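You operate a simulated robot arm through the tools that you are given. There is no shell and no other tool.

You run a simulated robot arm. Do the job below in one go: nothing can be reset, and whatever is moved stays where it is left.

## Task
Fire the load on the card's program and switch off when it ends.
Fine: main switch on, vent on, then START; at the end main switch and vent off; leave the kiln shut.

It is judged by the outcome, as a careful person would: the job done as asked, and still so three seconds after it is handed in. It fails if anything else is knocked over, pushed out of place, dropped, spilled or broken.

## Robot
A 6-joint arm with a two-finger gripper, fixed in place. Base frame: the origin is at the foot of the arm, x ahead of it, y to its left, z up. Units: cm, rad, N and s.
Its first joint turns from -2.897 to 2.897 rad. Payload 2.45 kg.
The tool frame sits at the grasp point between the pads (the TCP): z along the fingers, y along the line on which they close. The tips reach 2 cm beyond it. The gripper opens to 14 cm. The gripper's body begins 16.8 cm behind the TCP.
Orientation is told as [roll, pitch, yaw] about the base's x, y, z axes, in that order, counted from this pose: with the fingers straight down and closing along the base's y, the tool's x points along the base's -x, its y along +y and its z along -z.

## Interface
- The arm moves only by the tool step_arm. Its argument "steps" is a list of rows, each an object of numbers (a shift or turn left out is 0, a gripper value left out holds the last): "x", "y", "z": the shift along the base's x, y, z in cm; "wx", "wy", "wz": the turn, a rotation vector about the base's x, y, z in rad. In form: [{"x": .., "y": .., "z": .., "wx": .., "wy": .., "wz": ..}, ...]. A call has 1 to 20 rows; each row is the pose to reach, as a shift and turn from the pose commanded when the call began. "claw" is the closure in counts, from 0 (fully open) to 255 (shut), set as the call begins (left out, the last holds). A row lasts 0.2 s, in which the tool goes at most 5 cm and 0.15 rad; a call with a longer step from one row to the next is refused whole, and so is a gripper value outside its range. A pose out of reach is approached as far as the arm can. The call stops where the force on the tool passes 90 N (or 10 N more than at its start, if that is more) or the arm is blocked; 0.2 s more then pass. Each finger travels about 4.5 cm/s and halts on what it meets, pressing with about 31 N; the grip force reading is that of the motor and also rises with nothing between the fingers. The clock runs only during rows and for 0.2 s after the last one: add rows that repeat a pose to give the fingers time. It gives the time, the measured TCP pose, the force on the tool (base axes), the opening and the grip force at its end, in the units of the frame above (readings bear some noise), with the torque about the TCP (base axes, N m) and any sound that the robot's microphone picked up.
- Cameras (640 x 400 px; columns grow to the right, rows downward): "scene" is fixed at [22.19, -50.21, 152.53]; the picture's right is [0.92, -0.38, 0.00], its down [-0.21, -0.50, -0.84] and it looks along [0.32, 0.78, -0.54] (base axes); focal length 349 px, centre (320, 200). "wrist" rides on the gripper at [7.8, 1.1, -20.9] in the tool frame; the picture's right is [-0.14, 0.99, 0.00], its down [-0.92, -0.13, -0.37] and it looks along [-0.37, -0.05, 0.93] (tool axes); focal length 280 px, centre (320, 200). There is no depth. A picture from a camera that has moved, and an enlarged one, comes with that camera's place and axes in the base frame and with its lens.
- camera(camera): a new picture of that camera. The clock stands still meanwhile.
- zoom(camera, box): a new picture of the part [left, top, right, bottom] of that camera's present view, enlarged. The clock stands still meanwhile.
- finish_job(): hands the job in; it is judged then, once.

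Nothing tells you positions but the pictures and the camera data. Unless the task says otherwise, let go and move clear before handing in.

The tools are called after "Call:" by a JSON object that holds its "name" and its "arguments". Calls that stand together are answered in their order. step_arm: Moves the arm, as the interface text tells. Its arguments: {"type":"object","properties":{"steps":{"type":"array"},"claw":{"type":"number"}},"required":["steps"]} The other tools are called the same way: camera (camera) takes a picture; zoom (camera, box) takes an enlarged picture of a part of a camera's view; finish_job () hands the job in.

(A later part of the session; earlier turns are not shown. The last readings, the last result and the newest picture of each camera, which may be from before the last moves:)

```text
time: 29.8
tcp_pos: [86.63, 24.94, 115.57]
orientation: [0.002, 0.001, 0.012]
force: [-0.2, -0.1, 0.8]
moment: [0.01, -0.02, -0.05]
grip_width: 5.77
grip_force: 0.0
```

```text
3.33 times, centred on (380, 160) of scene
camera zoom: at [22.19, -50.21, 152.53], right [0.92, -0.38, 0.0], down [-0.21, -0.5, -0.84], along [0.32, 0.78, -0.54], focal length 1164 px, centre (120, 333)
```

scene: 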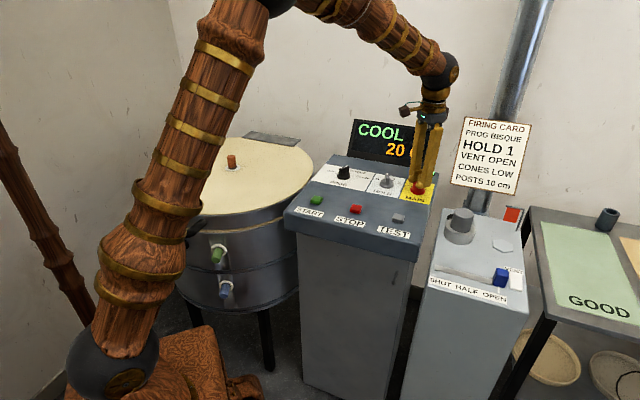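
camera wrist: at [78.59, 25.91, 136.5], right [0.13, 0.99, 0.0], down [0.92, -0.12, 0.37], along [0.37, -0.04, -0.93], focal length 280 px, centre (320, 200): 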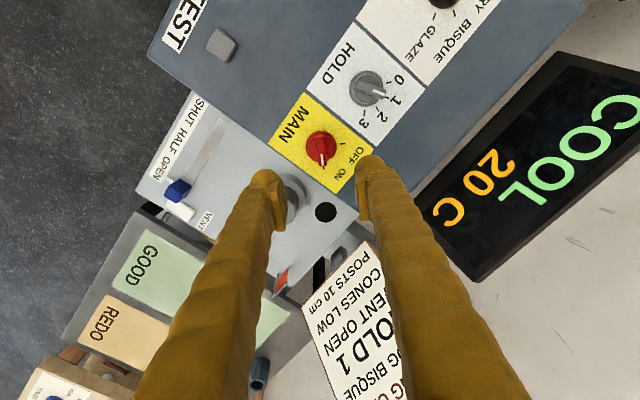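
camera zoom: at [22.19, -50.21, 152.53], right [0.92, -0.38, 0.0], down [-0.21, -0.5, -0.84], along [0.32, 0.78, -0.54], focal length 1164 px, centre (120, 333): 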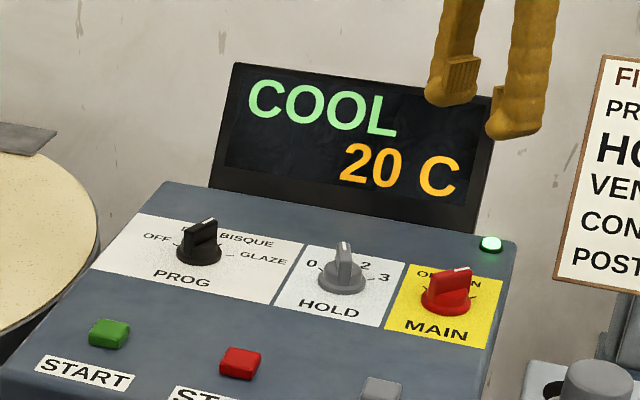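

MAIN is on (green lamp lit). Now the vent switch: I'll move over the vent box for a closer look at the white rocker, near (98, -7, 82).

Call:
{"name": "step_arm", "arguments": {"steps": [{"x": 0, "y": -4.5, "wz": 0.1}, {"x": 0, "y": -9, "wz": 0.2}, {"x": 0, "y": -13.5, "wz": 0.3}, {"x": 0, "y": -18, "wz": 0.4}, {"x": 0, "y": -22.5, "wz": 0.5}, {"x": 0, "y": -27, "wz": 0.6}, {"x": 0, "y": -31.5, "wz": 0.7}, {"x": 0.5, "y": -35, "wz": 0.773}, {"x": 1.5, "y": -37, "z": -4, "wz": 0.773}, {"x": 1.5, "y": -37, "z": -8, "wz": 0.773}, {"x": 1.5, "y": -37, "z": -11, "wz": 0.773}, {"x": 1.5, "y": -37, "z": -11, "wz": 0.773}]}}

Call:
{"name": "camera", "arguments": {"camera": "wrist"}}

Call:
{"name": "zoom", "arguments": {"camera": "wrist", "box": [220, 60, 380, 180]}}

Call:
{"name": "camera", "arguments": {"camera": "scene"}}

```text
time: 32.4
tcp_pos: [88.26, -11.93, 104.31]
orientation: [0.002, 0.0, 0.785]
force: [0.0, -0.5, -0.7]
moment: [-0.03, 0.03, -0.01]
grip_width: 5.75
grip_force: 0.0
```

```text
taken
camera wrist: at [81.87, -16.71, 125.23], right [-0.6, 0.8, 0.0], down [0.74, 0.56, 0.37], along [0.29, 0.22, -0.93], focal length 280 px, centre (320, 200)
```

wrist: 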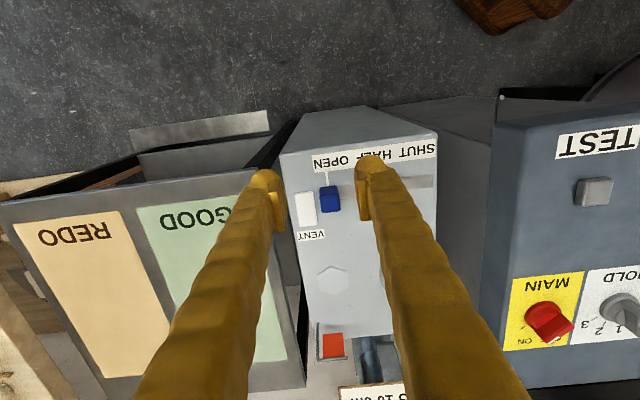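

```text
3.33 times, centred on (300, 120) of wrist
camera zoom: at [81.87, -16.71, 125.23], right [-0.6, 0.8, 0.0], down [0.74, 0.56, 0.37], along [0.29, 0.22, -0.93], focal length 935 px, centre (387, 467)
```

zoom: 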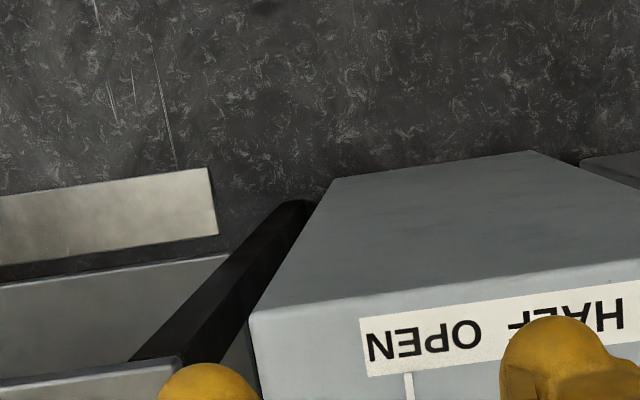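

```text
taken
```

scene: 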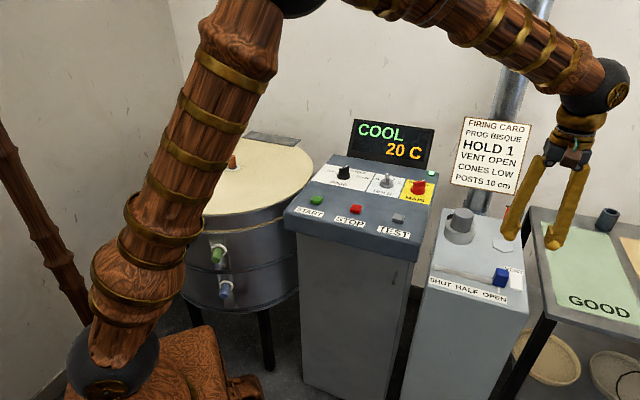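

Call:
{"name": "zoom", "arguments": {"camera": "wrist", "box": [270, 150, 390, 250]}}

Call:
{"name": "zoom", "arguments": {"camera": "wrist", "box": [280, 240, 400, 370]}}

```text
4.00 times, centred on (330, 200) of wrist
camera zoom: at [81.87, -16.71, 125.23], right [-0.6, 0.8, 0.0], down [0.74, 0.56, 0.37], along [0.29, 0.22, -0.93], focal length 1122 px, centre (280, 200)
```

zoom: 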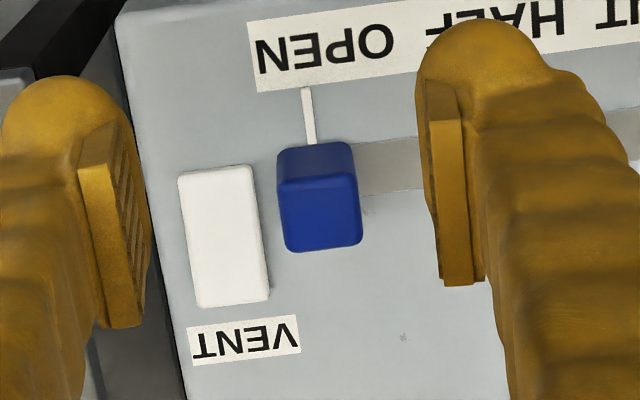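

```text
3.08 times, centred on (340, 305) of wrist
camera zoom: at [81.87, -16.71, 125.23], right [-0.6, 0.8, 0.0], down [0.74, 0.56, 0.37], along [0.29, 0.22, -0.93], focal length 863 px, centre (258, -123)
```

zoom: 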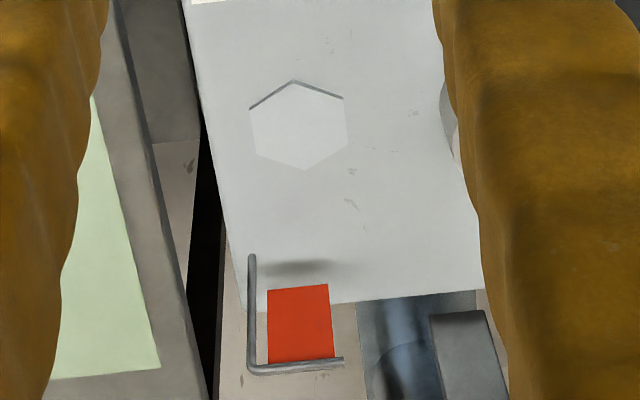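

The white rocker is about 3×6 cm, centred near (98.2, -7.3, 82.3), with a 1 cm gap to the blue slider. I'll zoom in to see which way it is tilted.

Call:
{"name": "zoom", "arguments": {"camera": "wrist", "box": [285, 175, 345, 235]}}

Call:
{"name": "zoom", "arguments": {"camera": "scene", "box": [490, 260, 530, 300]}}

```text
6.67 times, centred on (315, 205) of wrist
camera zoom: at [81.87, -16.71, 125.23], right [-0.6, 0.8, 0.0], down [0.74, 0.56, 0.37], along [0.29, 0.22, -0.93], focal length 1869 px, centre (353, 167)
```

zoom: 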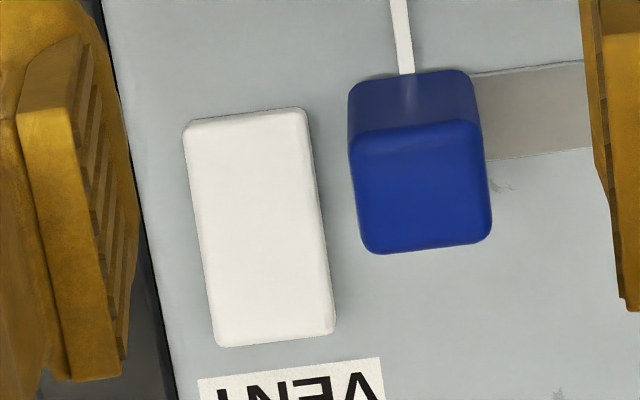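

```text
10.00 times, centred on (510, 280) of scene
camera zoom: at [22.19, -50.21, 152.53], right [0.92, -0.38, 0.0], down [-0.21, -0.5, -0.84], along [0.32, 0.78, -0.54], focal length 3492 px, centre (-1580, -600)
```

zoom: 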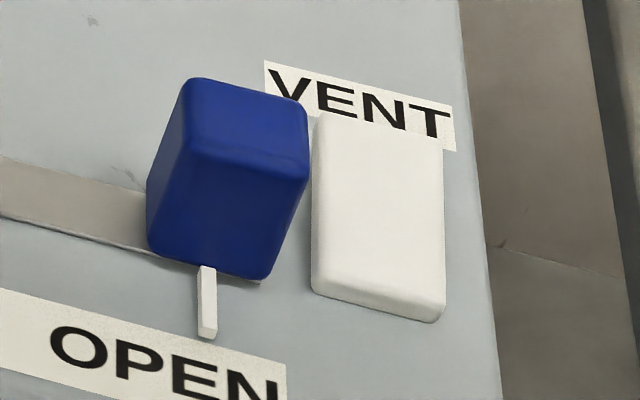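

The rocker's far end (toward the VENT label) is raised about 1.4 cm and the near end is down, so pressing the far end should switch it on. I'll close the fingers, lean the tool forward to reach it, and hover above the far half.

Call:
{"name": "step_arm", "arguments": {"steps": [{"x": 2, "y": 1, "z": 0, "wx": 0.06, "wy": -0.06}, {"x": 5, "y": 2.5, "z": 0, "wx": 0.12, "wy": -0.12}, {"x": 8, "y": 4, "z": -1, "wx": 0.177, "wy": -0.177}, {"x": 10.9, "y": 5.5, "z": -4, "wx": 0.177, "wy": -0.177}, {"x": 10.9, "y": 5.5, "z": -8, "wx": 0.177, "wy": -0.177}, {"x": 10.9, "y": 5.5, "z": -11, "wx": 0.177, "wy": -0.177}, {"x": 10.9, "y": 5.5, "z": -11, "wx": 0.177, "wy": -0.177}], "claw": 255}}

Call:
{"name": "camera", "arguments": {"camera": "wrist"}}

Call:
{"name": "camera", "arguments": {"camera": "scene"}}

```text
time: 34.0
tcp_pos: [99.03, -6.26, 93.46]
orientation: [0.002, -0.251, 0.786]
force: [-0.1, 0.3, 0.3]
moment: [0.02, -0.02, 0.04]
grip_width: 0.0
grip_force: 29.4
```

```text
taken
camera wrist: at [89.09, -14.59, 111.83], right [-0.61, 0.79, 0.04], down [0.66, 0.47, 0.59], along [0.45, 0.38, -0.81], focal length 280 px, centre (320, 200)
```

wrist: 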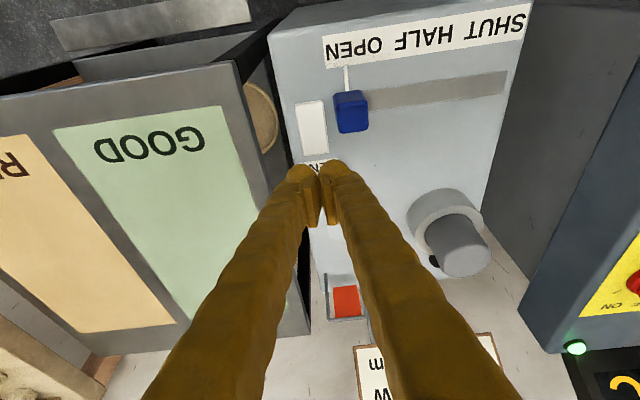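

```text
taken
```

scene: 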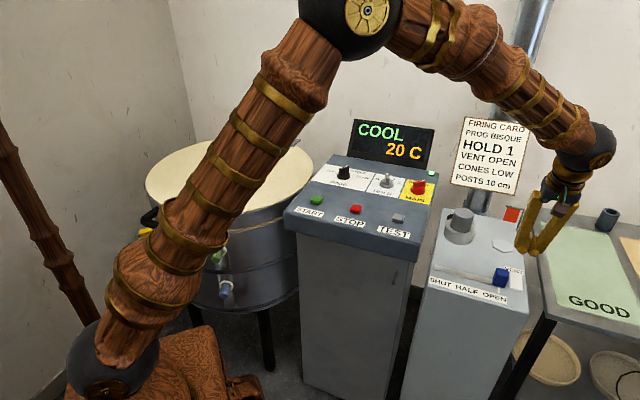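

Fingers closed, leaning over the far half of the rocker. Descending most of the way, then I'll check before pressing.

Call:
{"name": "step_arm", "arguments": {"steps": [{"x": 0.15, "y": -0.15, "z": -3.5}, {"x": 0.15, "y": -0.15, "z": -6.5}, {"x": 0.15, "y": -0.15, "z": -7.3}, {"x": 0.15, "y": -0.15, "z": -7.3}]}}

Call:
{"name": "camera", "arguments": {"camera": "wrist"}}

Call:
{"name": "zoom", "arguments": {"camera": "scene", "box": [460, 200, 560, 310]}}

```text
time: 35.0
tcp_pos: [99.03, -6.59, 86.16]
orientation: [0.001, -0.251, 0.784]
force: [-0.4, -1.3, -0.6]
moment: [-0.01, 0.03, 0.0]
grip_width: 0.0
grip_force: 29.5
```

```text
taken
camera wrist: at [89.17, -14.79, 104.6], right [-0.61, 0.79, 0.04], down [0.66, 0.48, 0.59], along [0.45, 0.38, -0.81], focal length 280 px, centre (320, 200)
```

wrist: 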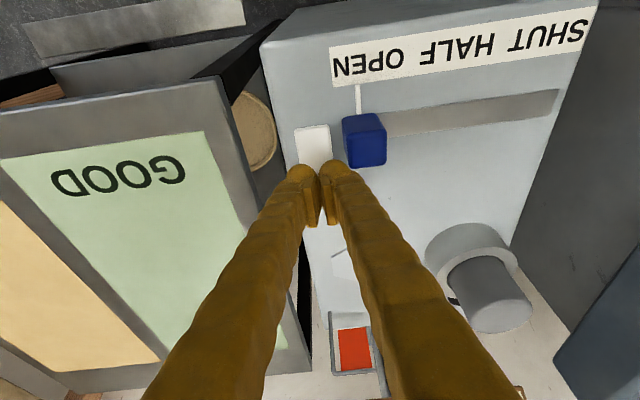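

```text
3.64 times, centred on (510, 255) of scene
camera zoom: at [22.19, -50.21, 152.53], right [0.92, -0.38, 0.0], down [-0.21, -0.5, -0.84], along [0.32, 0.78, -0.54], focal length 1270 px, centre (-371, 0)
```

zoom: 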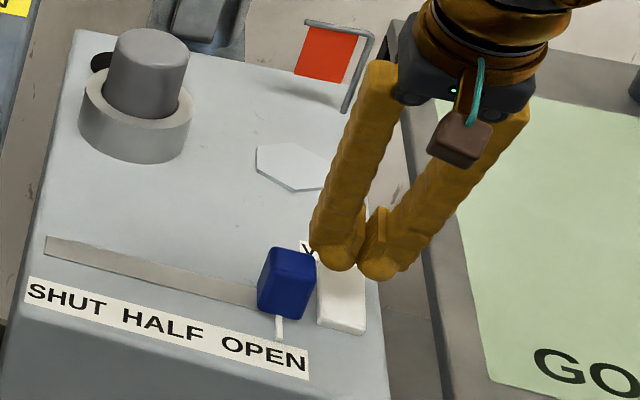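

The fingertips hang over the rocker's far half with a clear gap to the slider. Pressing down slowly now.

Call:
{"name": "step_arm", "arguments": {"steps": [{"z": -0.4}, {"z": -0.8}, {"z": -1.1}, {"z": -1.4}, {"z": -1.7}, {"z": -2.0}, {"z": -2.0}]}}

Call:
{"name": "zoom", "arguments": {"camera": "scene", "box": [430, 180, 560, 310]}}

```text
time: 36.6
tcp_pos: [99.11, -6.58, 84.13]
orientation: [0.002, -0.252, 0.786]
force: [-0.7, 0.7, 0.3]
moment: [0.0, -0.02, -0.02]
grip_width: 0.0
grip_force: 29.1
```

```text
3.08 times, centred on (495, 245) of scene
camera zoom: at [22.19, -50.21, 152.53], right [0.92, -0.38, 0.0], down [-0.21, -0.5, -0.84], along [0.32, 0.78, -0.54], focal length 1075 px, centre (-218, 62)
```

zoom: 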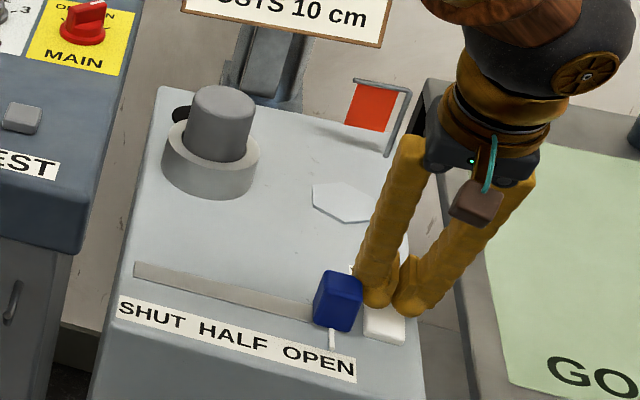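

Call:
{"name": "step_arm", "arguments": {"steps": [{"z": -0.25}, {"z": -0.5}, {"z": -0.75}]}}

Call:
{"name": "zoom", "arguments": {"camera": "scene", "box": [480, 230, 540, 300]}}

Call:
{"name": "camera", "arguments": {"camera": "wrist"}}

```text
time: 37.4
tcp_pos: [99.13, -6.78, 83.52]
orientation: [0.0, -0.251, 0.785]
force: [-4.7, -3.5, 16.5]
moment: [-0.18, 0.25, -0.06]
grip_width: 0.6
grip_force: 29.7
```

```text
5.71 times, centred on (510, 265) of scene
camera zoom: at [22.19, -50.21, 152.53], right [0.92, -0.38, 0.0], down [-0.21, -0.5, -0.84], along [0.32, 0.78, -0.54], focal length 1996 px, centre (-766, -171)
```

zoom: 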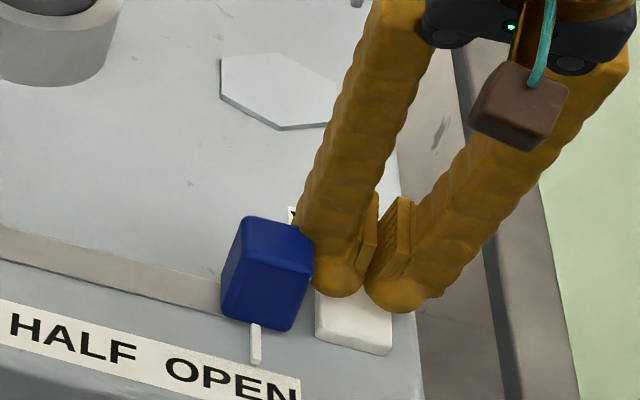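

```text
taken
camera wrist: at [89.25, -14.92, 101.86], right [-0.61, 0.79, 0.03], down [0.66, 0.47, 0.59], along [0.45, 0.38, -0.81], focal length 280 px, centre (320, 200)
```

wrist: 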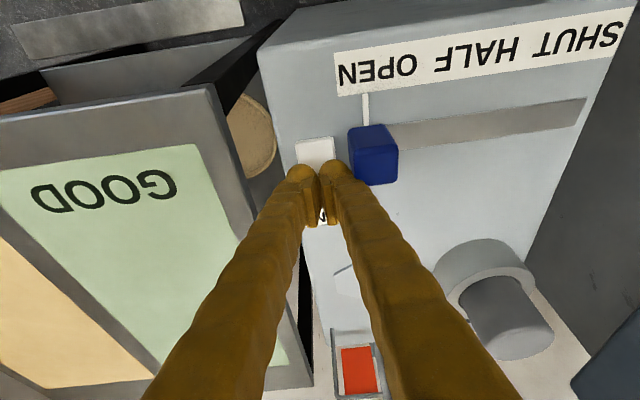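

Contact: about 16 N upward on the rocker. I'll press further in small steps.

Call:
{"name": "step_arm", "arguments": {"steps": [{"z": -0.15}, {"z": -0.3}, {"z": -0.45}]}}

Call:
{"name": "zoom", "arguments": {"camera": "scene", "box": [430, 180, 560, 310]}}

```text
time: 38.2
tcp_pos: [99.23, -6.72, 83.57]
orientation: [-0.003, -0.256, 0.785]
force: [-6.5, -1.0, 19.3]
moment: [-0.07, 0.27, -0.2]
grip_width: 0.61
grip_force: 29.0
stopped in row 3: the force on the tool passed its limit at 94 N (the readings are from after the stop); the commanded pose is now the measured one
```

```text
3.08 times, centred on (495, 245) of scene
camera zoom: at [22.19, -50.21, 152.53], right [0.92, -0.38, 0.0], down [-0.21, -0.5, -0.84], along [0.32, 0.78, -0.54], focal length 1075 px, centre (-218, 62)
```

zoom: 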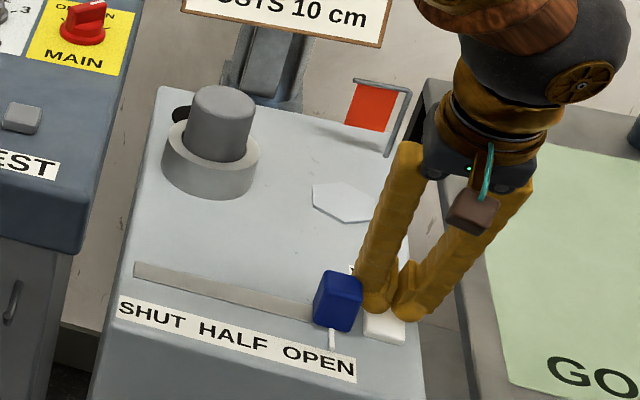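

That hit a hard stop – my contact edge was right on the rocker's pivot line. I'll lift, shift about 1.8 cm farther toward the VENT label and look.

Call:
{"name": "step_arm", "arguments": {"steps": [{"z": 1}, {"z": 2}, {"x": 1.3, "y": 1.3, "z": 2}, {"x": 1.3, "y": 1.3, "z": 2}]}}

Call:
{"name": "camera", "arguments": {"camera": "wrist"}}

Call:
{"name": "zoom", "arguments": {"camera": "wrist", "box": [270, 110, 400, 240]}}

Call:
{"name": "zoom", "arguments": {"camera": "scene", "box": [480, 230, 540, 300]}}

```text
time: 39.2
tcp_pos: [100.62, -5.48, 85.4]
orientation: [-0.001, -0.252, 0.785]
force: [0.0, 0.1, 0.0]
moment: [0.02, -0.01, -0.01]
grip_width: 0.02
grip_force: 29.3
```

```text
taken
camera wrist: at [90.6, -13.65, 103.73], right [-0.61, 0.79, 0.03], down [0.65, 0.48, 0.59], along [0.45, 0.38, -0.81], focal length 280 px, centre (320, 200)
```

wrist: 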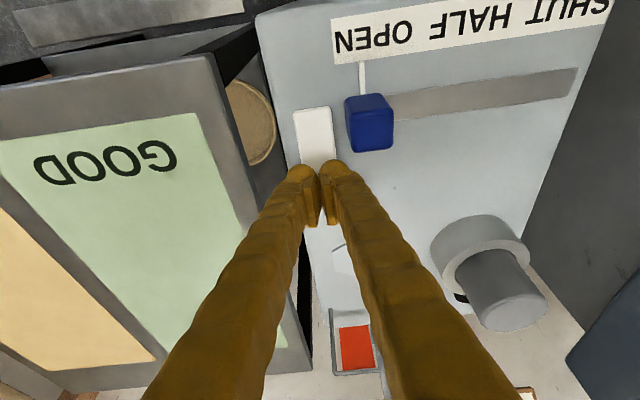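

```text
3.08 times, centred on (335, 175) of wrist
camera zoom: at [90.6, -13.65, 103.73], right [-0.61, 0.79, 0.03], down [0.65, 0.48, 0.59], along [0.45, 0.38, -0.81], focal length 863 px, centre (274, 277)
```

zoom: 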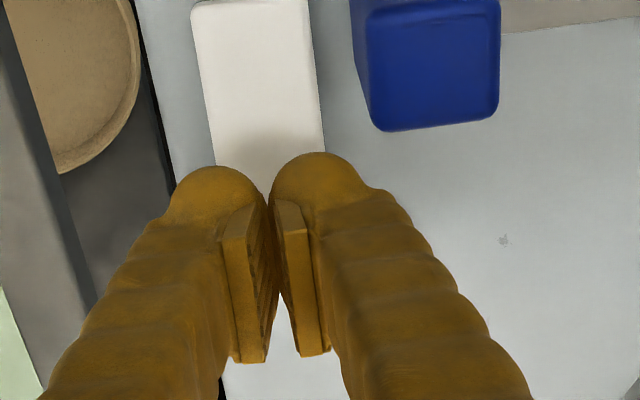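

```text
5.71 times, centred on (510, 265) of scene
camera zoom: at [22.19, -50.21, 152.53], right [0.92, -0.38, 0.0], down [-0.21, -0.5, -0.84], along [0.32, 0.78, -0.54], focal length 1996 px, centre (-766, -171)
```

zoom: 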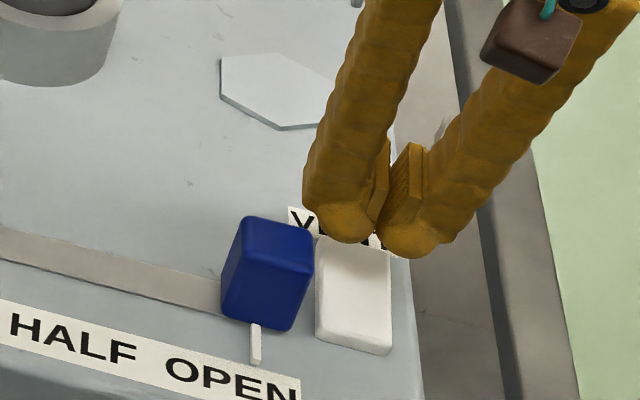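

The contact torque confirmed the earlier touch was on the pivot line; now the tips are about 1.9 cm farther along. Pressing the far end.

Call:
{"name": "step_arm", "arguments": {"steps": [{"z": -0.5}, {"z": -1.0}, {"z": -1.3}, {"z": -1.6}, {"z": -1.8}]}}

```text
time: 40.4
tcp_pos: [100.56, -5.27, 83.61]
orientation: [-0.001, -0.255, 0.787]
force: [-0.4, -0.1, 0.0]
moment: [0.0, 0.0, 0.01]
grip_width: 0.01
grip_force: 29.5
```

Call:
{"name": "step_arm", "arguments": {"steps": [{"z": -0.2}, {"z": -0.4}, {"z": -0.6}]}}

Call:
{"name": "zoom", "arguments": {"camera": "scene", "box": [480, 230, 540, 300]}}

Call:
{"name": "zoom", "arguments": {"camera": "wrist", "box": [270, 110, 400, 240]}}

```text
time: 41.2
tcp_pos: [100.68, -5.23, 83.27]
orientation: [-0.005, -0.257, 0.785]
force: [-9.6, 6.1, 44.1]
moment: [-0.11, 0.56, -0.05]
grip_width: 0.59
grip_force: 28.9
```

```text
5.71 times, centred on (510, 265) of scene
camera zoom: at [22.19, -50.21, 152.53], right [0.92, -0.38, 0.0], down [-0.21, -0.5, -0.84], along [0.32, 0.78, -0.54], focal length 1996 px, centre (-766, -171)
```

zoom: 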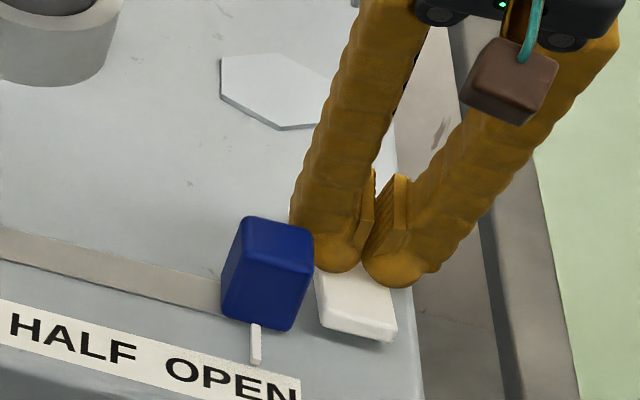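

```text
3.08 times, centred on (335, 175) of wrist
camera zoom: at [90.6, -13.55, 101.58], right [-0.61, 0.79, 0.03], down [0.65, 0.47, 0.59], along [0.45, 0.38, -0.81], focal length 863 px, centre (274, 277)
```

zoom: 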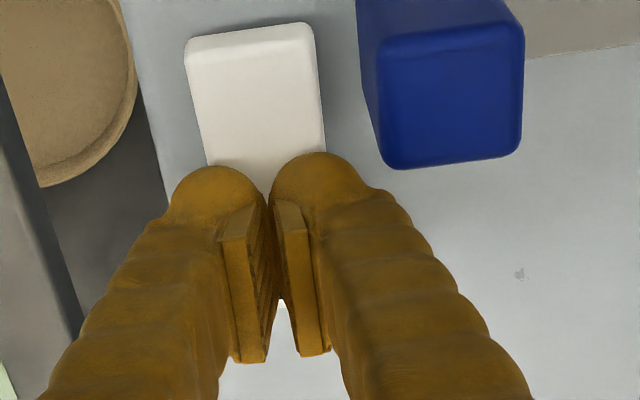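

The near end has risen, so the rocker has flipped. I'll lift clear and check the flag and vent lamp.

Call:
{"name": "step_arm", "arguments": {"steps": [{"z": 1}, {"z": 3}, {"z": 6}, {"z": 10}, {"x": -3, "y": -3, "z": 14}, {"x": -6, "y": -6, "z": 18}, {"x": -6, "y": -6, "z": 18}]}}

Call:
{"name": "camera", "arguments": {"camera": "scene"}}

Call:
{"name": "zoom", "arguments": {"camera": "scene", "box": [430, 190, 560, 310]}}

Call:
{"name": "camera", "arguments": {"camera": "wrist"}}

```text
refused: row 5 steps farther than a row can; nothing moved
```

```text
taken
```

scene: 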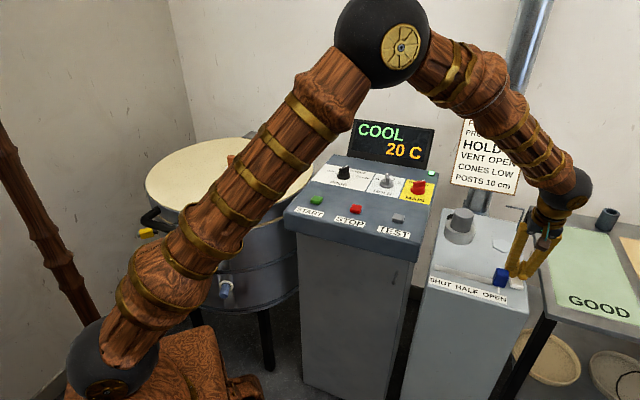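

```text
3.33 times, centred on (495, 250) of scene
camera zoom: at [22.19, -50.21, 152.53], right [0.92, -0.38, 0.0], down [-0.21, -0.5, -0.84], along [0.32, 0.78, -0.54], focal length 1164 px, centre (-263, 33)
```

zoom: 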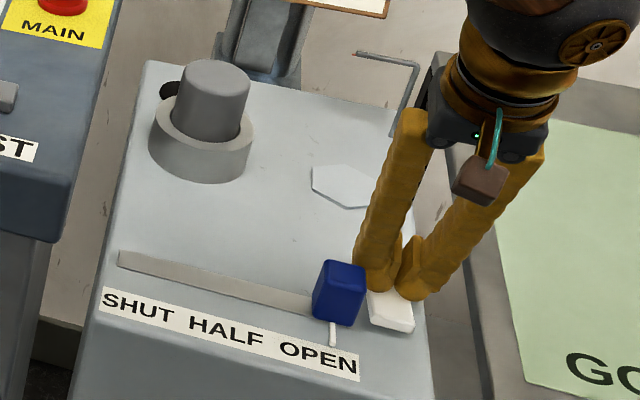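

```text
taken
camera wrist: at [90.6, -13.55, 101.58], right [-0.61, 0.79, 0.03], down [0.65, 0.47, 0.59], along [0.45, 0.38, -0.81], focal length 280 px, centre (320, 200)
```

wrist: 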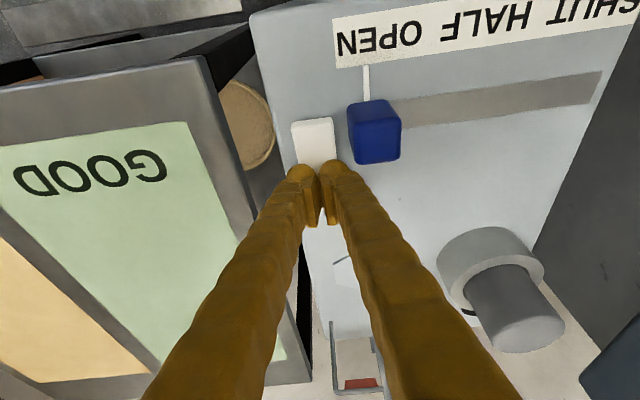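

The red flag has blown up, so the vent is drawing. Lifting away in smaller steps.

Call:
{"name": "step_arm", "arguments": {"steps": [{"z": 1}, {"z": 3.5}, {"z": 7}, {"z": 11}, {"x": -2, "y": -2, "z": 14}, {"x": -4, "y": -4, "z": 17}, {"x": -6, "y": -6, "z": 20}, {"x": -6, "y": -6, "z": 20}]}}

Call:
{"name": "camera", "arguments": {"camera": "scene"}}

Call:
{"name": "zoom", "arguments": {"camera": "scene", "box": [430, 190, 560, 310]}}

Call:
{"name": "camera", "arguments": {"camera": "wrist"}}

```text
time: 43.0
tcp_pos: [94.77, -11.62, 103.12]
orientation: [-0.001, -0.252, 0.784]
force: [-0.9, -0.1, 0.4]
moment: [0.0, 0.01, 0.02]
grip_width: 0.0
grip_force: 29.4
```

```text
taken
```

scene: 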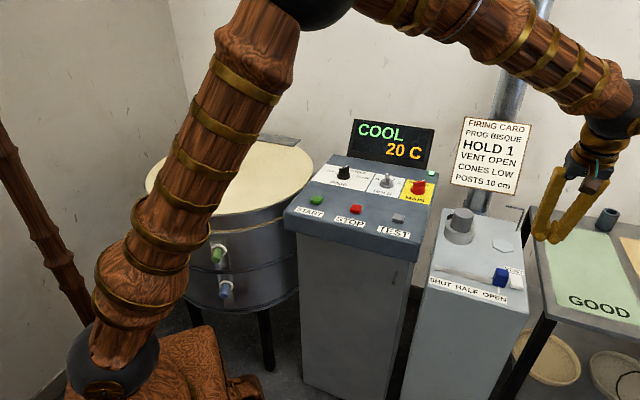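

```text
3.33 times, centred on (495, 250) of scene
camera zoom: at [22.19, -50.21, 152.53], right [0.92, -0.38, 0.0], down [-0.21, -0.5, -0.84], along [0.32, 0.78, -0.54], focal length 1164 px, centre (-263, 33)
```

zoom: 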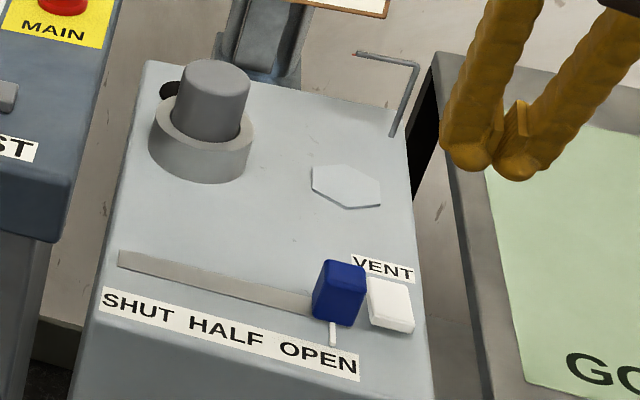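

```text
taken
camera wrist: at [84.69, -19.77, 121.32], right [-0.61, 0.79, 0.03], down [0.65, 0.48, 0.59], along [0.45, 0.38, -0.81], focal length 280 px, centre (320, 200)
```

wrist: 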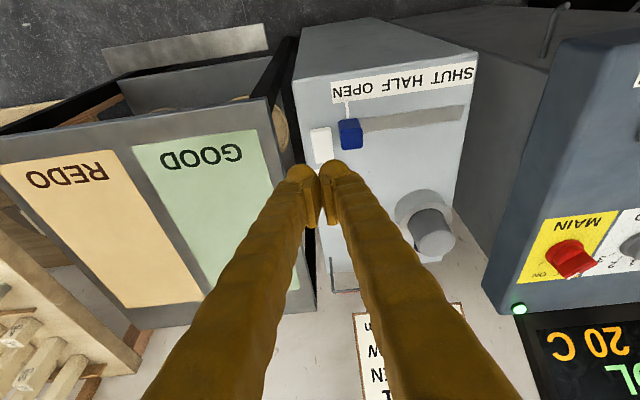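

Vent is on (rocker flipped, flag blown up), damper at OPEN. Next is START near (54.6, 31.5); I'll straighten the tool and move above it at a safe height.

Call:
{"name": "step_arm", "arguments": {"steps": [{"x": -2.5, "y": 2.5, "z": 2, "wx": -0.06, "wy": 0.06}, {"x": -5, "y": 5, "z": 4, "wx": -0.12, "wy": 0.12}, {"x": -8, "y": 8, "z": 6, "wx": -0.178, "wy": 0.178}, {"x": -11, "y": 11, "z": 8, "wx": -0.178, "wy": 0.178}, {"x": -14, "y": 14.5, "z": 8, "wx": -0.178, "wy": 0.178}, {"x": -17, "y": 18, "z": 8, "wx": -0.178, "wy": 0.178}, {"x": -20, "y": 21.5, "z": 8, "wx": -0.178, "wy": 0.178}, {"x": -23, "y": 25, "z": 8, "wx": -0.178, "wy": 0.178}, {"x": -26, "y": 28.5, "z": 8, "wx": -0.178, "wy": 0.178}, {"x": -29, "y": 32, "z": 8, "wx": -0.178, "wy": 0.178}, {"x": -32, "y": 35, "z": 8, "wx": -0.178, "wy": 0.178}, {"x": -35, "y": 38, "z": 8, "wx": -0.178, "wy": 0.178}, {"x": -38, "y": 41, "z": 7, "wx": -0.178, "wy": 0.178}, {"x": -40.2, "y": 43.1, "z": 5, "wx": -0.178, "wy": 0.178}, {"x": -40.2, "y": 43.1, "z": 5, "wx": -0.178, "wy": 0.178}]}}

Call:
{"name": "camera", "arguments": {"camera": "wrist"}}

Call:
{"name": "camera", "arguments": {"camera": "scene"}}

```text
time: 46.2
tcp_pos: [54.34, 31.74, 107.89]
orientation: [0.0, -0.001, 0.785]
force: [-0.6, -0.6, -0.4]
moment: [0.0, 0.01, -0.01]
grip_width: 0.0
grip_force: 29.7
```

```text
taken
camera wrist: at [47.78, 27.11, 128.84], right [-0.6, 0.8, 0.0], down [0.74, 0.56, 0.37], along [0.3, 0.22, -0.93], focal length 280 px, centre (320, 200)
```

wrist: 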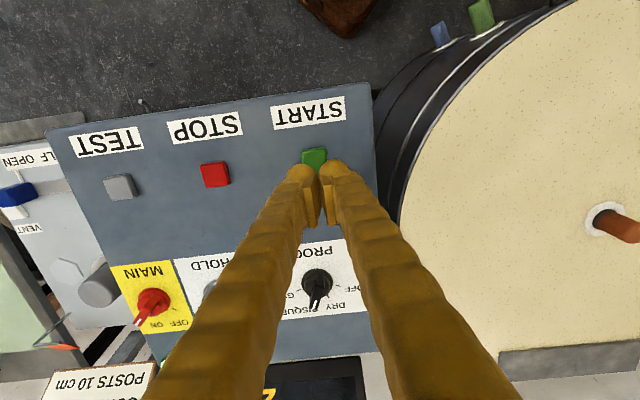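

```text
taken
```

scene: 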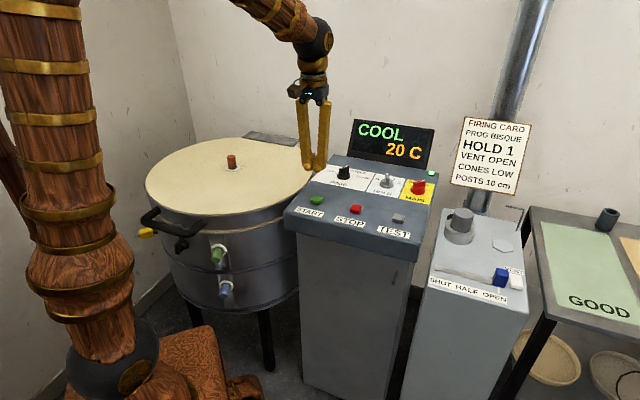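

Above START (~3 mm off). I'll correct and descend to just above the button, then press gently.

Call:
{"name": "step_arm", "arguments": {"steps": [{"x": 0.15, "y": -0.3, "z": -4}, {"x": 0.15, "y": -0.3, "z": -7.5}, {"x": 0.15, "y": -0.3, "z": -8.3}, {"x": 0.15, "y": -0.3, "z": -8.3}]}}

Call:
{"name": "zoom", "arguments": {"camera": "scene", "box": [280, 130, 380, 230]}}

Call:
{"name": "zoom", "arguments": {"camera": "wrist", "box": [240, 80, 400, 220]}}

```text
time: 47.2
tcp_pos: [54.43, 31.25, 99.53]
orientation: [-0.002, -0.003, 0.786]
force: [-1.0, -0.3, -0.8]
moment: [-0.01, 0.0, 0.02]
grip_width: 0.0
grip_force: 29.1
```

```text
4.00 times, centred on (330, 180) of scene
camera zoom: at [22.19, -50.21, 152.53], right [0.92, -0.38, 0.0], down [-0.21, -0.5, -0.84], along [0.32, 0.78, -0.54], focal length 1397 px, centre (280, 280)
```

zoom: 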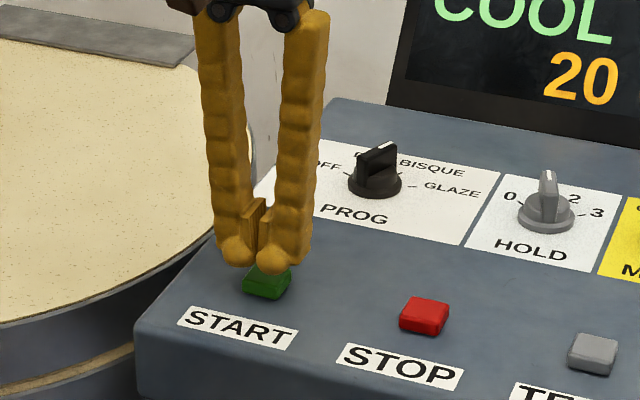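

```text
2.86 times, centred on (320, 150) of wrist
camera zoom: at [48.02, 26.65, 120.52], right [-0.6, 0.8, 0.0], down [0.74, 0.56, 0.37], along [0.3, 0.22, -0.93], focal length 801 px, centre (320, 343)
```

zoom: 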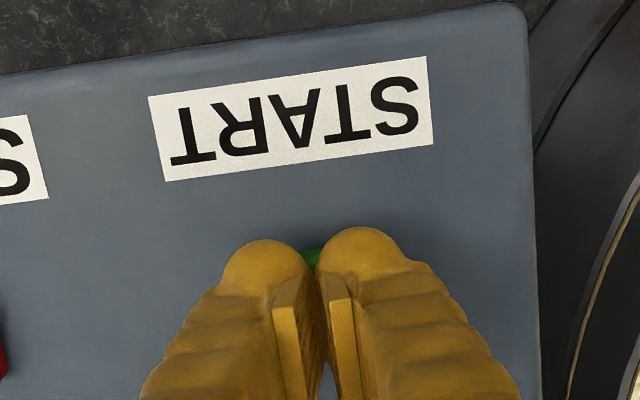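

Call:
{"name": "step_arm", "arguments": {"steps": [{"z": -0.5}, {"z": -1.0}, {"z": -1.3}, {"z": -1.6}, {"z": -1.9}]}}

Call:
{"name": "zoom", "arguments": {"camera": "scene", "box": [280, 110, 440, 230]}}

```text
time: 48.4
tcp_pos: [54.47, 31.47, 97.76]
orientation: [-0.002, -0.002, 0.784]
force: [0.6, -0.5, 2.6]
moment: [-0.02, -0.01, -0.03]
grip_width: 0.62
grip_force: 29.7
heard: click
```

```text
3.33 times, centred on (360, 170) of scene
camera zoom: at [22.19, -50.21, 152.53], right [0.92, -0.38, 0.0], down [-0.21, -0.5, -0.84], along [0.32, 0.78, -0.54], focal length 1164 px, centre (187, 300)
```

zoom: 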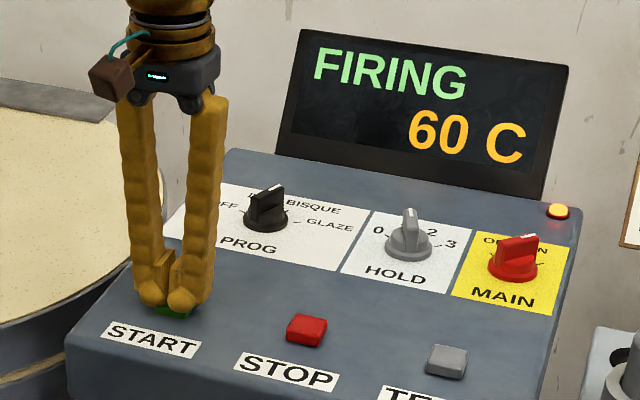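

START clicked and the display reads "FIRING 60 C". I'll lift off the button and move toward MAIN to wait there.

Call:
{"name": "step_arm", "arguments": {"steps": [{"z": 2}, {"z": 6}, {"z": 10}, {"z": 14}, {"x": 3.5, "y": -0.5, "z": 17, "wz": -0.1}, {"x": 8, "y": -1.5, "z": 18, "wz": -0.2}, {"x": 12.5, "y": -2.5, "z": 18, "wz": -0.3}, {"x": 17, "y": -3.5, "z": 18, "wz": -0.4}, {"x": 21.5, "y": -4.5, "z": 18, "wz": -0.5}, {"x": 26, "y": -5.5, "z": 18, "wz": -0.6}, {"x": 30, "y": -6.3, "z": 18, "wz": -0.7}, {"x": 32.1, "y": -6.4, "z": 18, "wz": -0.775}, {"x": 32.1, "y": -6.4, "z": 18, "wz": -0.775}], "claw": 150}}

Call:
{"name": "camera", "arguments": {"camera": "scene"}}

Call:
{"name": "camera", "arguments": {"camera": "wrist"}}

```text
time: 51.2
tcp_pos: [86.64, 24.88, 115.89]
orientation: [-0.002, -0.002, 0.011]
force: [-0.9, -0.1, 1.2]
moment: [0.03, -0.02, 0.01]
grip_width: 5.76
grip_force: 0.0
```

```text
taken
```

scene: 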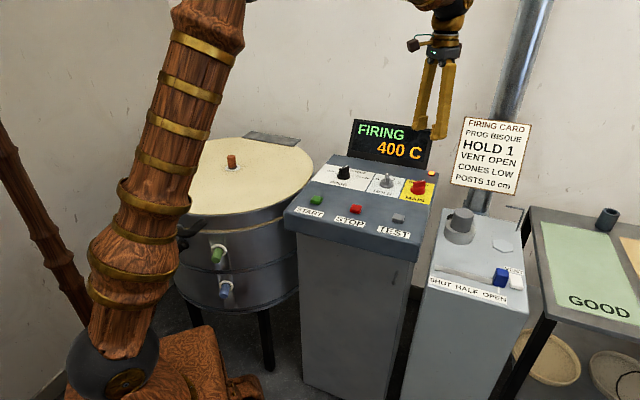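

```text
taken
camera wrist: at [78.61, 26.11, 136.84], right [0.13, 0.99, 0.0], down [0.92, -0.12, 0.37], along [0.37, -0.05, -0.93], focal length 280 px, centre (320, 200)
```

wrist: 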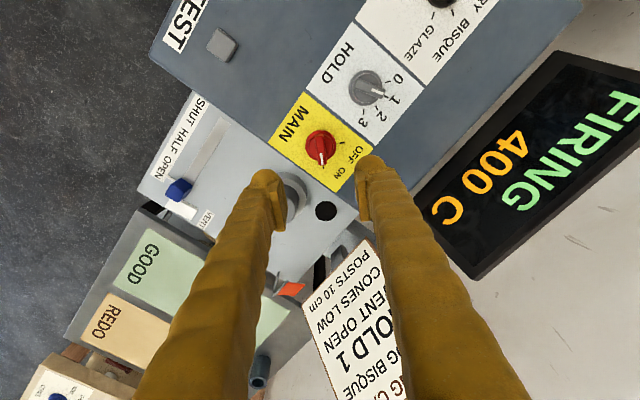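

Firing at 400 °C and climbing. I'm parked over MAIN and will wait, checking the display.

Call:
{"name": "step_arm", "arguments": {"steps": [{"z": 0}, {"z": 0}, {"z": 0}, {"z": 0}, {"z": 0}, {"z": 0}, {"z": 0}, {"z": 0}, {"z": 0}, {"z": 0}, {"z": 0}, {"z": 0}, {"z": 0}, {"z": 0}, {"z": 0}, {"z": 0}, {"z": 0}, {"z": 0}, {"z": 0}, {"z": 0}]}}

Call:
{"name": "zoom", "arguments": {"camera": "scene", "box": [300, 90, 560, 310]}}

```text
time: 55.4
tcp_pos: [86.57, 25.14, 115.96]
orientation: [-0.003, -0.002, 0.011]
force: [0.7, -0.1, -0.1]
moment: [-0.01, 0.01, -0.01]
grip_width: 5.8
grip_force: 0.0
```

```text
1.82 times, centred on (430, 200) of scene
camera zoom: at [22.19, -50.21, 152.53], right [0.92, -0.38, 0.0], down [-0.21, -0.5, -0.84], along [0.32, 0.78, -0.54], focal length 635 px, centre (120, 200)
```

zoom: 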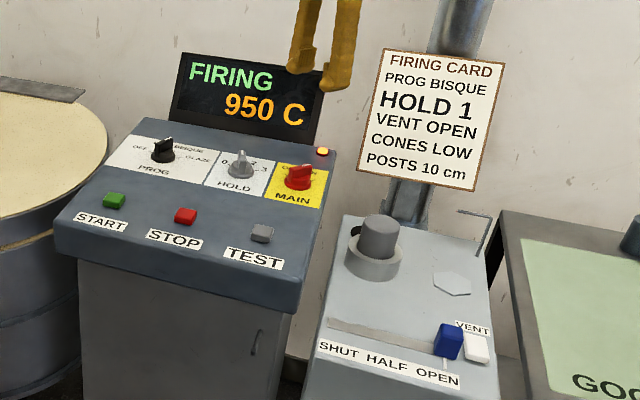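

Call:
{"name": "step_arm", "arguments": {"steps": [{"z": 0}, {"z": 0}, {"z": 0}, {"z": 0}, {"z": 0}, {"z": 0}, {"z": 0}, {"z": 0}, {"z": 0}, {"z": 0}, {"z": 0}, {"z": 0}, {"z": 0}, {"z": 0}, {"z": 0}]}}

Call:
{"name": "zoom", "arguments": {"camera": "scene", "box": [300, 90, 560, 310]}}

```text
time: 58.6
tcp_pos: [86.54, 25.07, 115.89]
orientation: [-0.002, -0.002, 0.01]
force: [-1.0, 0.3, 0.8]
moment: [0.01, -0.02, 0.01]
grip_width: 5.76
grip_force: 0.1
```

```text
1.82 times, centred on (430, 200) of scene
camera zoom: at [22.19, -50.21, 152.53], right [0.92, -0.38, 0.0], down [-0.21, -0.5, -0.84], along [0.32, 0.78, -0.54], focal length 635 px, centre (120, 200)
```

zoom: 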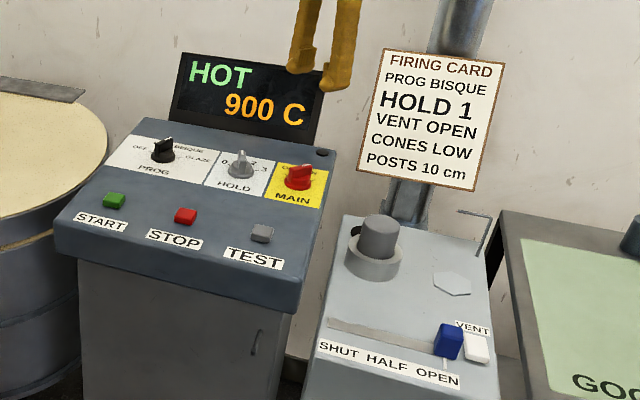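

The display now reads "HOT 900 C" with the amber lamp out. I'll look closely and wait a little to be sure the program has ended rather than paused.

Call:
{"name": "zoom", "arguments": {"camera": "scene", "box": [320, 110, 450, 220]}}

Call:
{"name": "step_arm", "arguments": {"steps": [{"z": 0}, {"z": 0}, {"z": 0}, {"z": 0}, {"z": 0}]}}

Call:
{"name": "zoom", "arguments": {"camera": "scene", "box": [320, 110, 450, 220]}}

```text
3.64 times, centred on (385, 165) of scene
camera zoom: at [22.19, -50.21, 152.53], right [0.92, -0.38, 0.0], down [-0.21, -0.5, -0.84], along [0.32, 0.78, -0.54], focal length 1270 px, centre (84, 327)
```

zoom: 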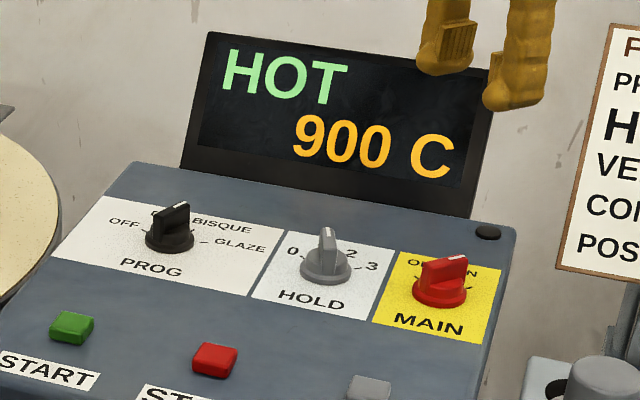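

```text
time: 59.8
tcp_pos: [86.55, 25.02, 115.99]
orientation: [-0.003, -0.001, 0.01]
force: [0.1, 0.0, -0.2]
moment: [-0.02, 0.02, -0.04]
grip_width: 5.76
grip_force: 0.1
```

```text
3.64 times, centred on (385, 165) of scene
camera zoom: at [22.19, -50.21, 152.53], right [0.92, -0.38, 0.0], down [-0.21, -0.5, -0.84], along [0.32, 0.78, -0.54], focal length 1270 px, centre (84, 327)
```

zoom: 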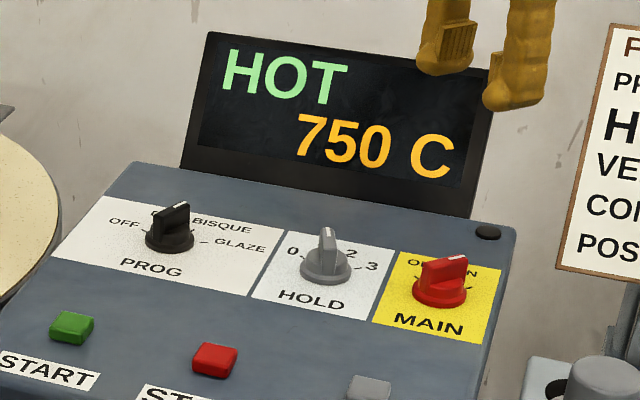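

The firing is over and the kiln is cooling by itself (750 °C, falling). I'll let it come down so the cycle is plainly ended before switching off.

Call:
{"name": "step_arm", "arguments": {"steps": [{"z": 0}, {"z": 0}, {"z": 0}, {"z": 0}, {"z": 0}, {"z": 0}, {"z": 0}, {"z": 0}, {"z": 0}, {"z": 0}, {"z": 0}, {"z": 0}, {"z": 0}, {"z": 0}, {"z": 0}, {"z": 0}, {"z": 0}, {"z": 0}, {"z": 0}, {"z": 0}]}}

Call:
{"name": "zoom", "arguments": {"camera": "scene", "box": [320, 110, 450, 220]}}

Call:
{"name": "step_arm", "arguments": {"steps": [{"z": 0}, {"z": 0}, {"z": 0}, {"z": 0}, {"z": 0}, {"z": 0}, {"z": 0}, {"z": 0}, {"z": 0}, {"z": 0}]}}

Call:
{"name": "camera", "arguments": {"camera": "scene"}}

```text
time: 64.0
tcp_pos: [86.6, 25.0, 116.0]
orientation: [-0.003, 0.0, 0.011]
force: [0.0, 0.2, -0.8]
moment: [0.02, -0.02, -0.01]
grip_width: 5.75
grip_force: 0.1
```

```text
3.64 times, centred on (385, 165) of scene
camera zoom: at [22.19, -50.21, 152.53], right [0.92, -0.38, 0.0], down [-0.21, -0.5, -0.84], along [0.32, 0.78, -0.54], focal length 1270 px, centre (84, 327)
```

zoom: 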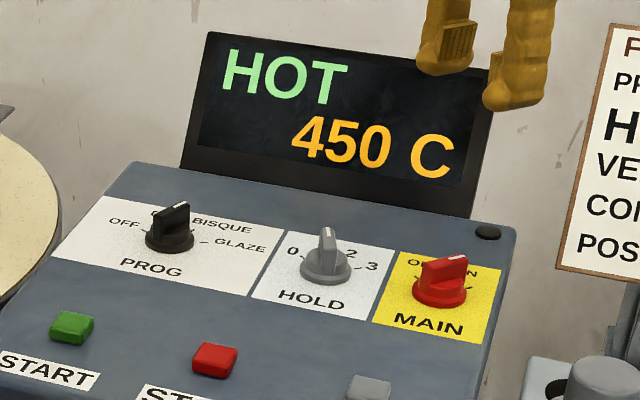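

```text
time: 66.2
tcp_pos: [86.63, 25.0, 115.99]
orientation: [-0.001, -0.001, 0.011]
force: [-0.2, 0.0, 0.4]
moment: [0.0, 0.05, -0.03]
grip_width: 5.76
grip_force: 0.1
```

```text
taken
```

scene: 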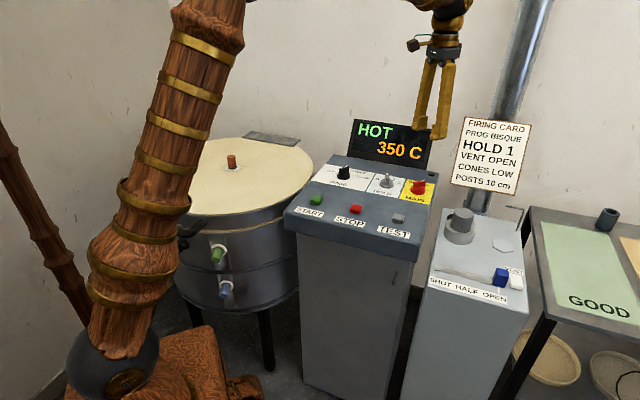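

Cooling steadily (350 °C). A few more seconds of waiting for it to read COOL.

Call:
{"name": "step_arm", "arguments": {"steps": [{"z": 0}, {"z": 0}, {"z": 0}, {"z": 0}, {"z": 0}, {"z": 0}, {"z": 0}, {"z": 0}, {"z": 0}, {"z": 0}, {"z": 0}, {"z": 0}, {"z": 0}, {"z": 0}, {"z": 0}, {"z": 0}, {"z": 0}, {"z": 0}, {"z": 0}, {"z": 0}]}}

Call:
{"name": "step_arm", "arguments": {"steps": [{"z": 0}, {"z": 0}, {"z": 0}, {"z": 0}, {"z": 0}, {"z": 0}, {"z": 0}, {"z": 0}, {"z": 0}, {"z": 0}, {"z": 0}, {"z": 0}, {"z": 0}, {"z": 0}, {"z": 0}, {"z": 0}, {"z": 0}, {"z": 0}, {"z": 0}, {"z": 0}]}}

Call:
{"name": "step_arm", "arguments": {"steps": [{"z": 0}, {"z": 0}, {"z": 0}, {"z": 0}, {"z": 0}, {"z": 0}, {"z": 0}, {"z": 0}, {"z": 0}, {"z": 0}, {"z": 0}, {"z": 0}, {"z": 0}, {"z": 0}, {"z": 0}, {"z": 0}, {"z": 0}, {"z": 0}, {"z": 0}, {"z": 0}]}}

Call:
{"name": "zoom", "arguments": {"camera": "scene", "box": [320, 110, 450, 220]}}

```text
time: 70.4
tcp_pos: [86.57, 25.16, 115.94]
orientation: [-0.002, -0.001, 0.009]
force: [-0.2, -0.1, 0.5]
moment: [0.01, -0.01, 0.01]
grip_width: 5.77
grip_force: 0.0
```

```text
time: 74.6
tcp_pos: [86.7, 25.02, 115.92]
orientation: [-0.002, -0.002, 0.011]
force: [0.9, 1.1, -0.6]
moment: [-0.02, 0.03, -0.02]
grip_width: 5.8
grip_force: 0.0
```

```text
time: 78.8
tcp_pos: [86.63, 24.93, 115.93]
orientation: [-0.001, -0.002, 0.012]
force: [0.1, 0.0, -0.3]
moment: [0.02, 0.02, 0.02]
grip_width: 5.74
grip_force: 0.0
```

```text
3.64 times, centred on (385, 165) of scene
camera zoom: at [22.19, -50.21, 152.53], right [0.92, -0.38, 0.0], down [-0.21, -0.5, -0.84], along [0.32, 0.78, -0.54], focal length 1270 px, centre (84, 327)
```

zoom: 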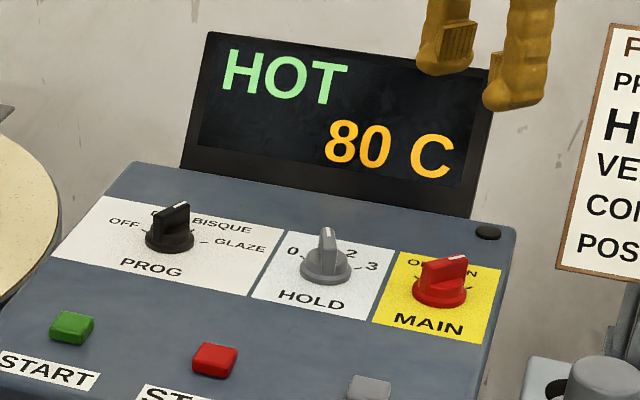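

Call:
{"name": "step_arm", "arguments": {"steps": [{"z": 0}, {"z": 0}, {"z": 0}, {"z": 0}, {"z": 0}, {"z": 0}, {"z": 0}, {"z": 0}, {"z": 0}, {"z": 0}, {"z": 0}, {"z": 0}, {"z": 0}, {"z": 0}, {"z": 0}, {"z": 0}, {"z": 0}, {"z": 0}, {"z": 0}, {"z": 0}]}}

Call:
{"name": "zoom", "arguments": {"camera": "scene", "box": [320, 110, 450, 220]}}

Call:
{"name": "zoom", "arguments": {"camera": "wrist", "box": [230, 80, 410, 220]}}

```text
time: 83.0
tcp_pos: [86.54, 25.04, 116.0]
orientation: [-0.002, -0.002, 0.011]
force: [0.4, 0.9, -0.1]
moment: [0.01, 0.0, -0.01]
grip_width: 5.78
grip_force: 0.1
```

```text
3.64 times, centred on (385, 165) of scene
camera zoom: at [22.19, -50.21, 152.53], right [0.92, -0.38, 0.0], down [-0.21, -0.5, -0.84], along [0.32, 0.78, -0.54], focal length 1270 px, centre (84, 327)
```

zoom: 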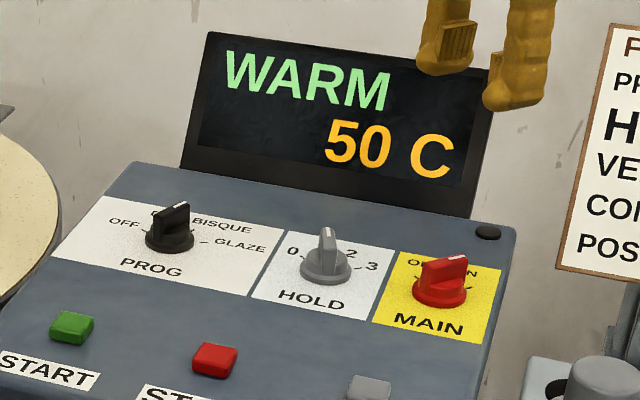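

```text
2.86 times, centred on (320, 150) of wrist
camera zoom: at [78.59, 26.11, 136.84], right [0.13, 0.99, 0.0], down [0.92, -0.12, 0.37], along [0.37, -0.05, -0.93], focal length 801 px, centre (320, 343)
```

zoom: 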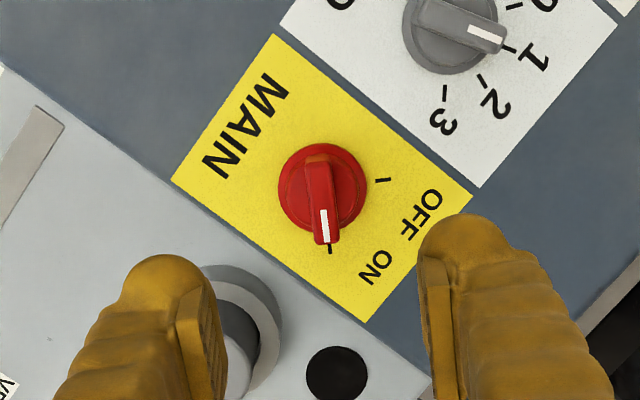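

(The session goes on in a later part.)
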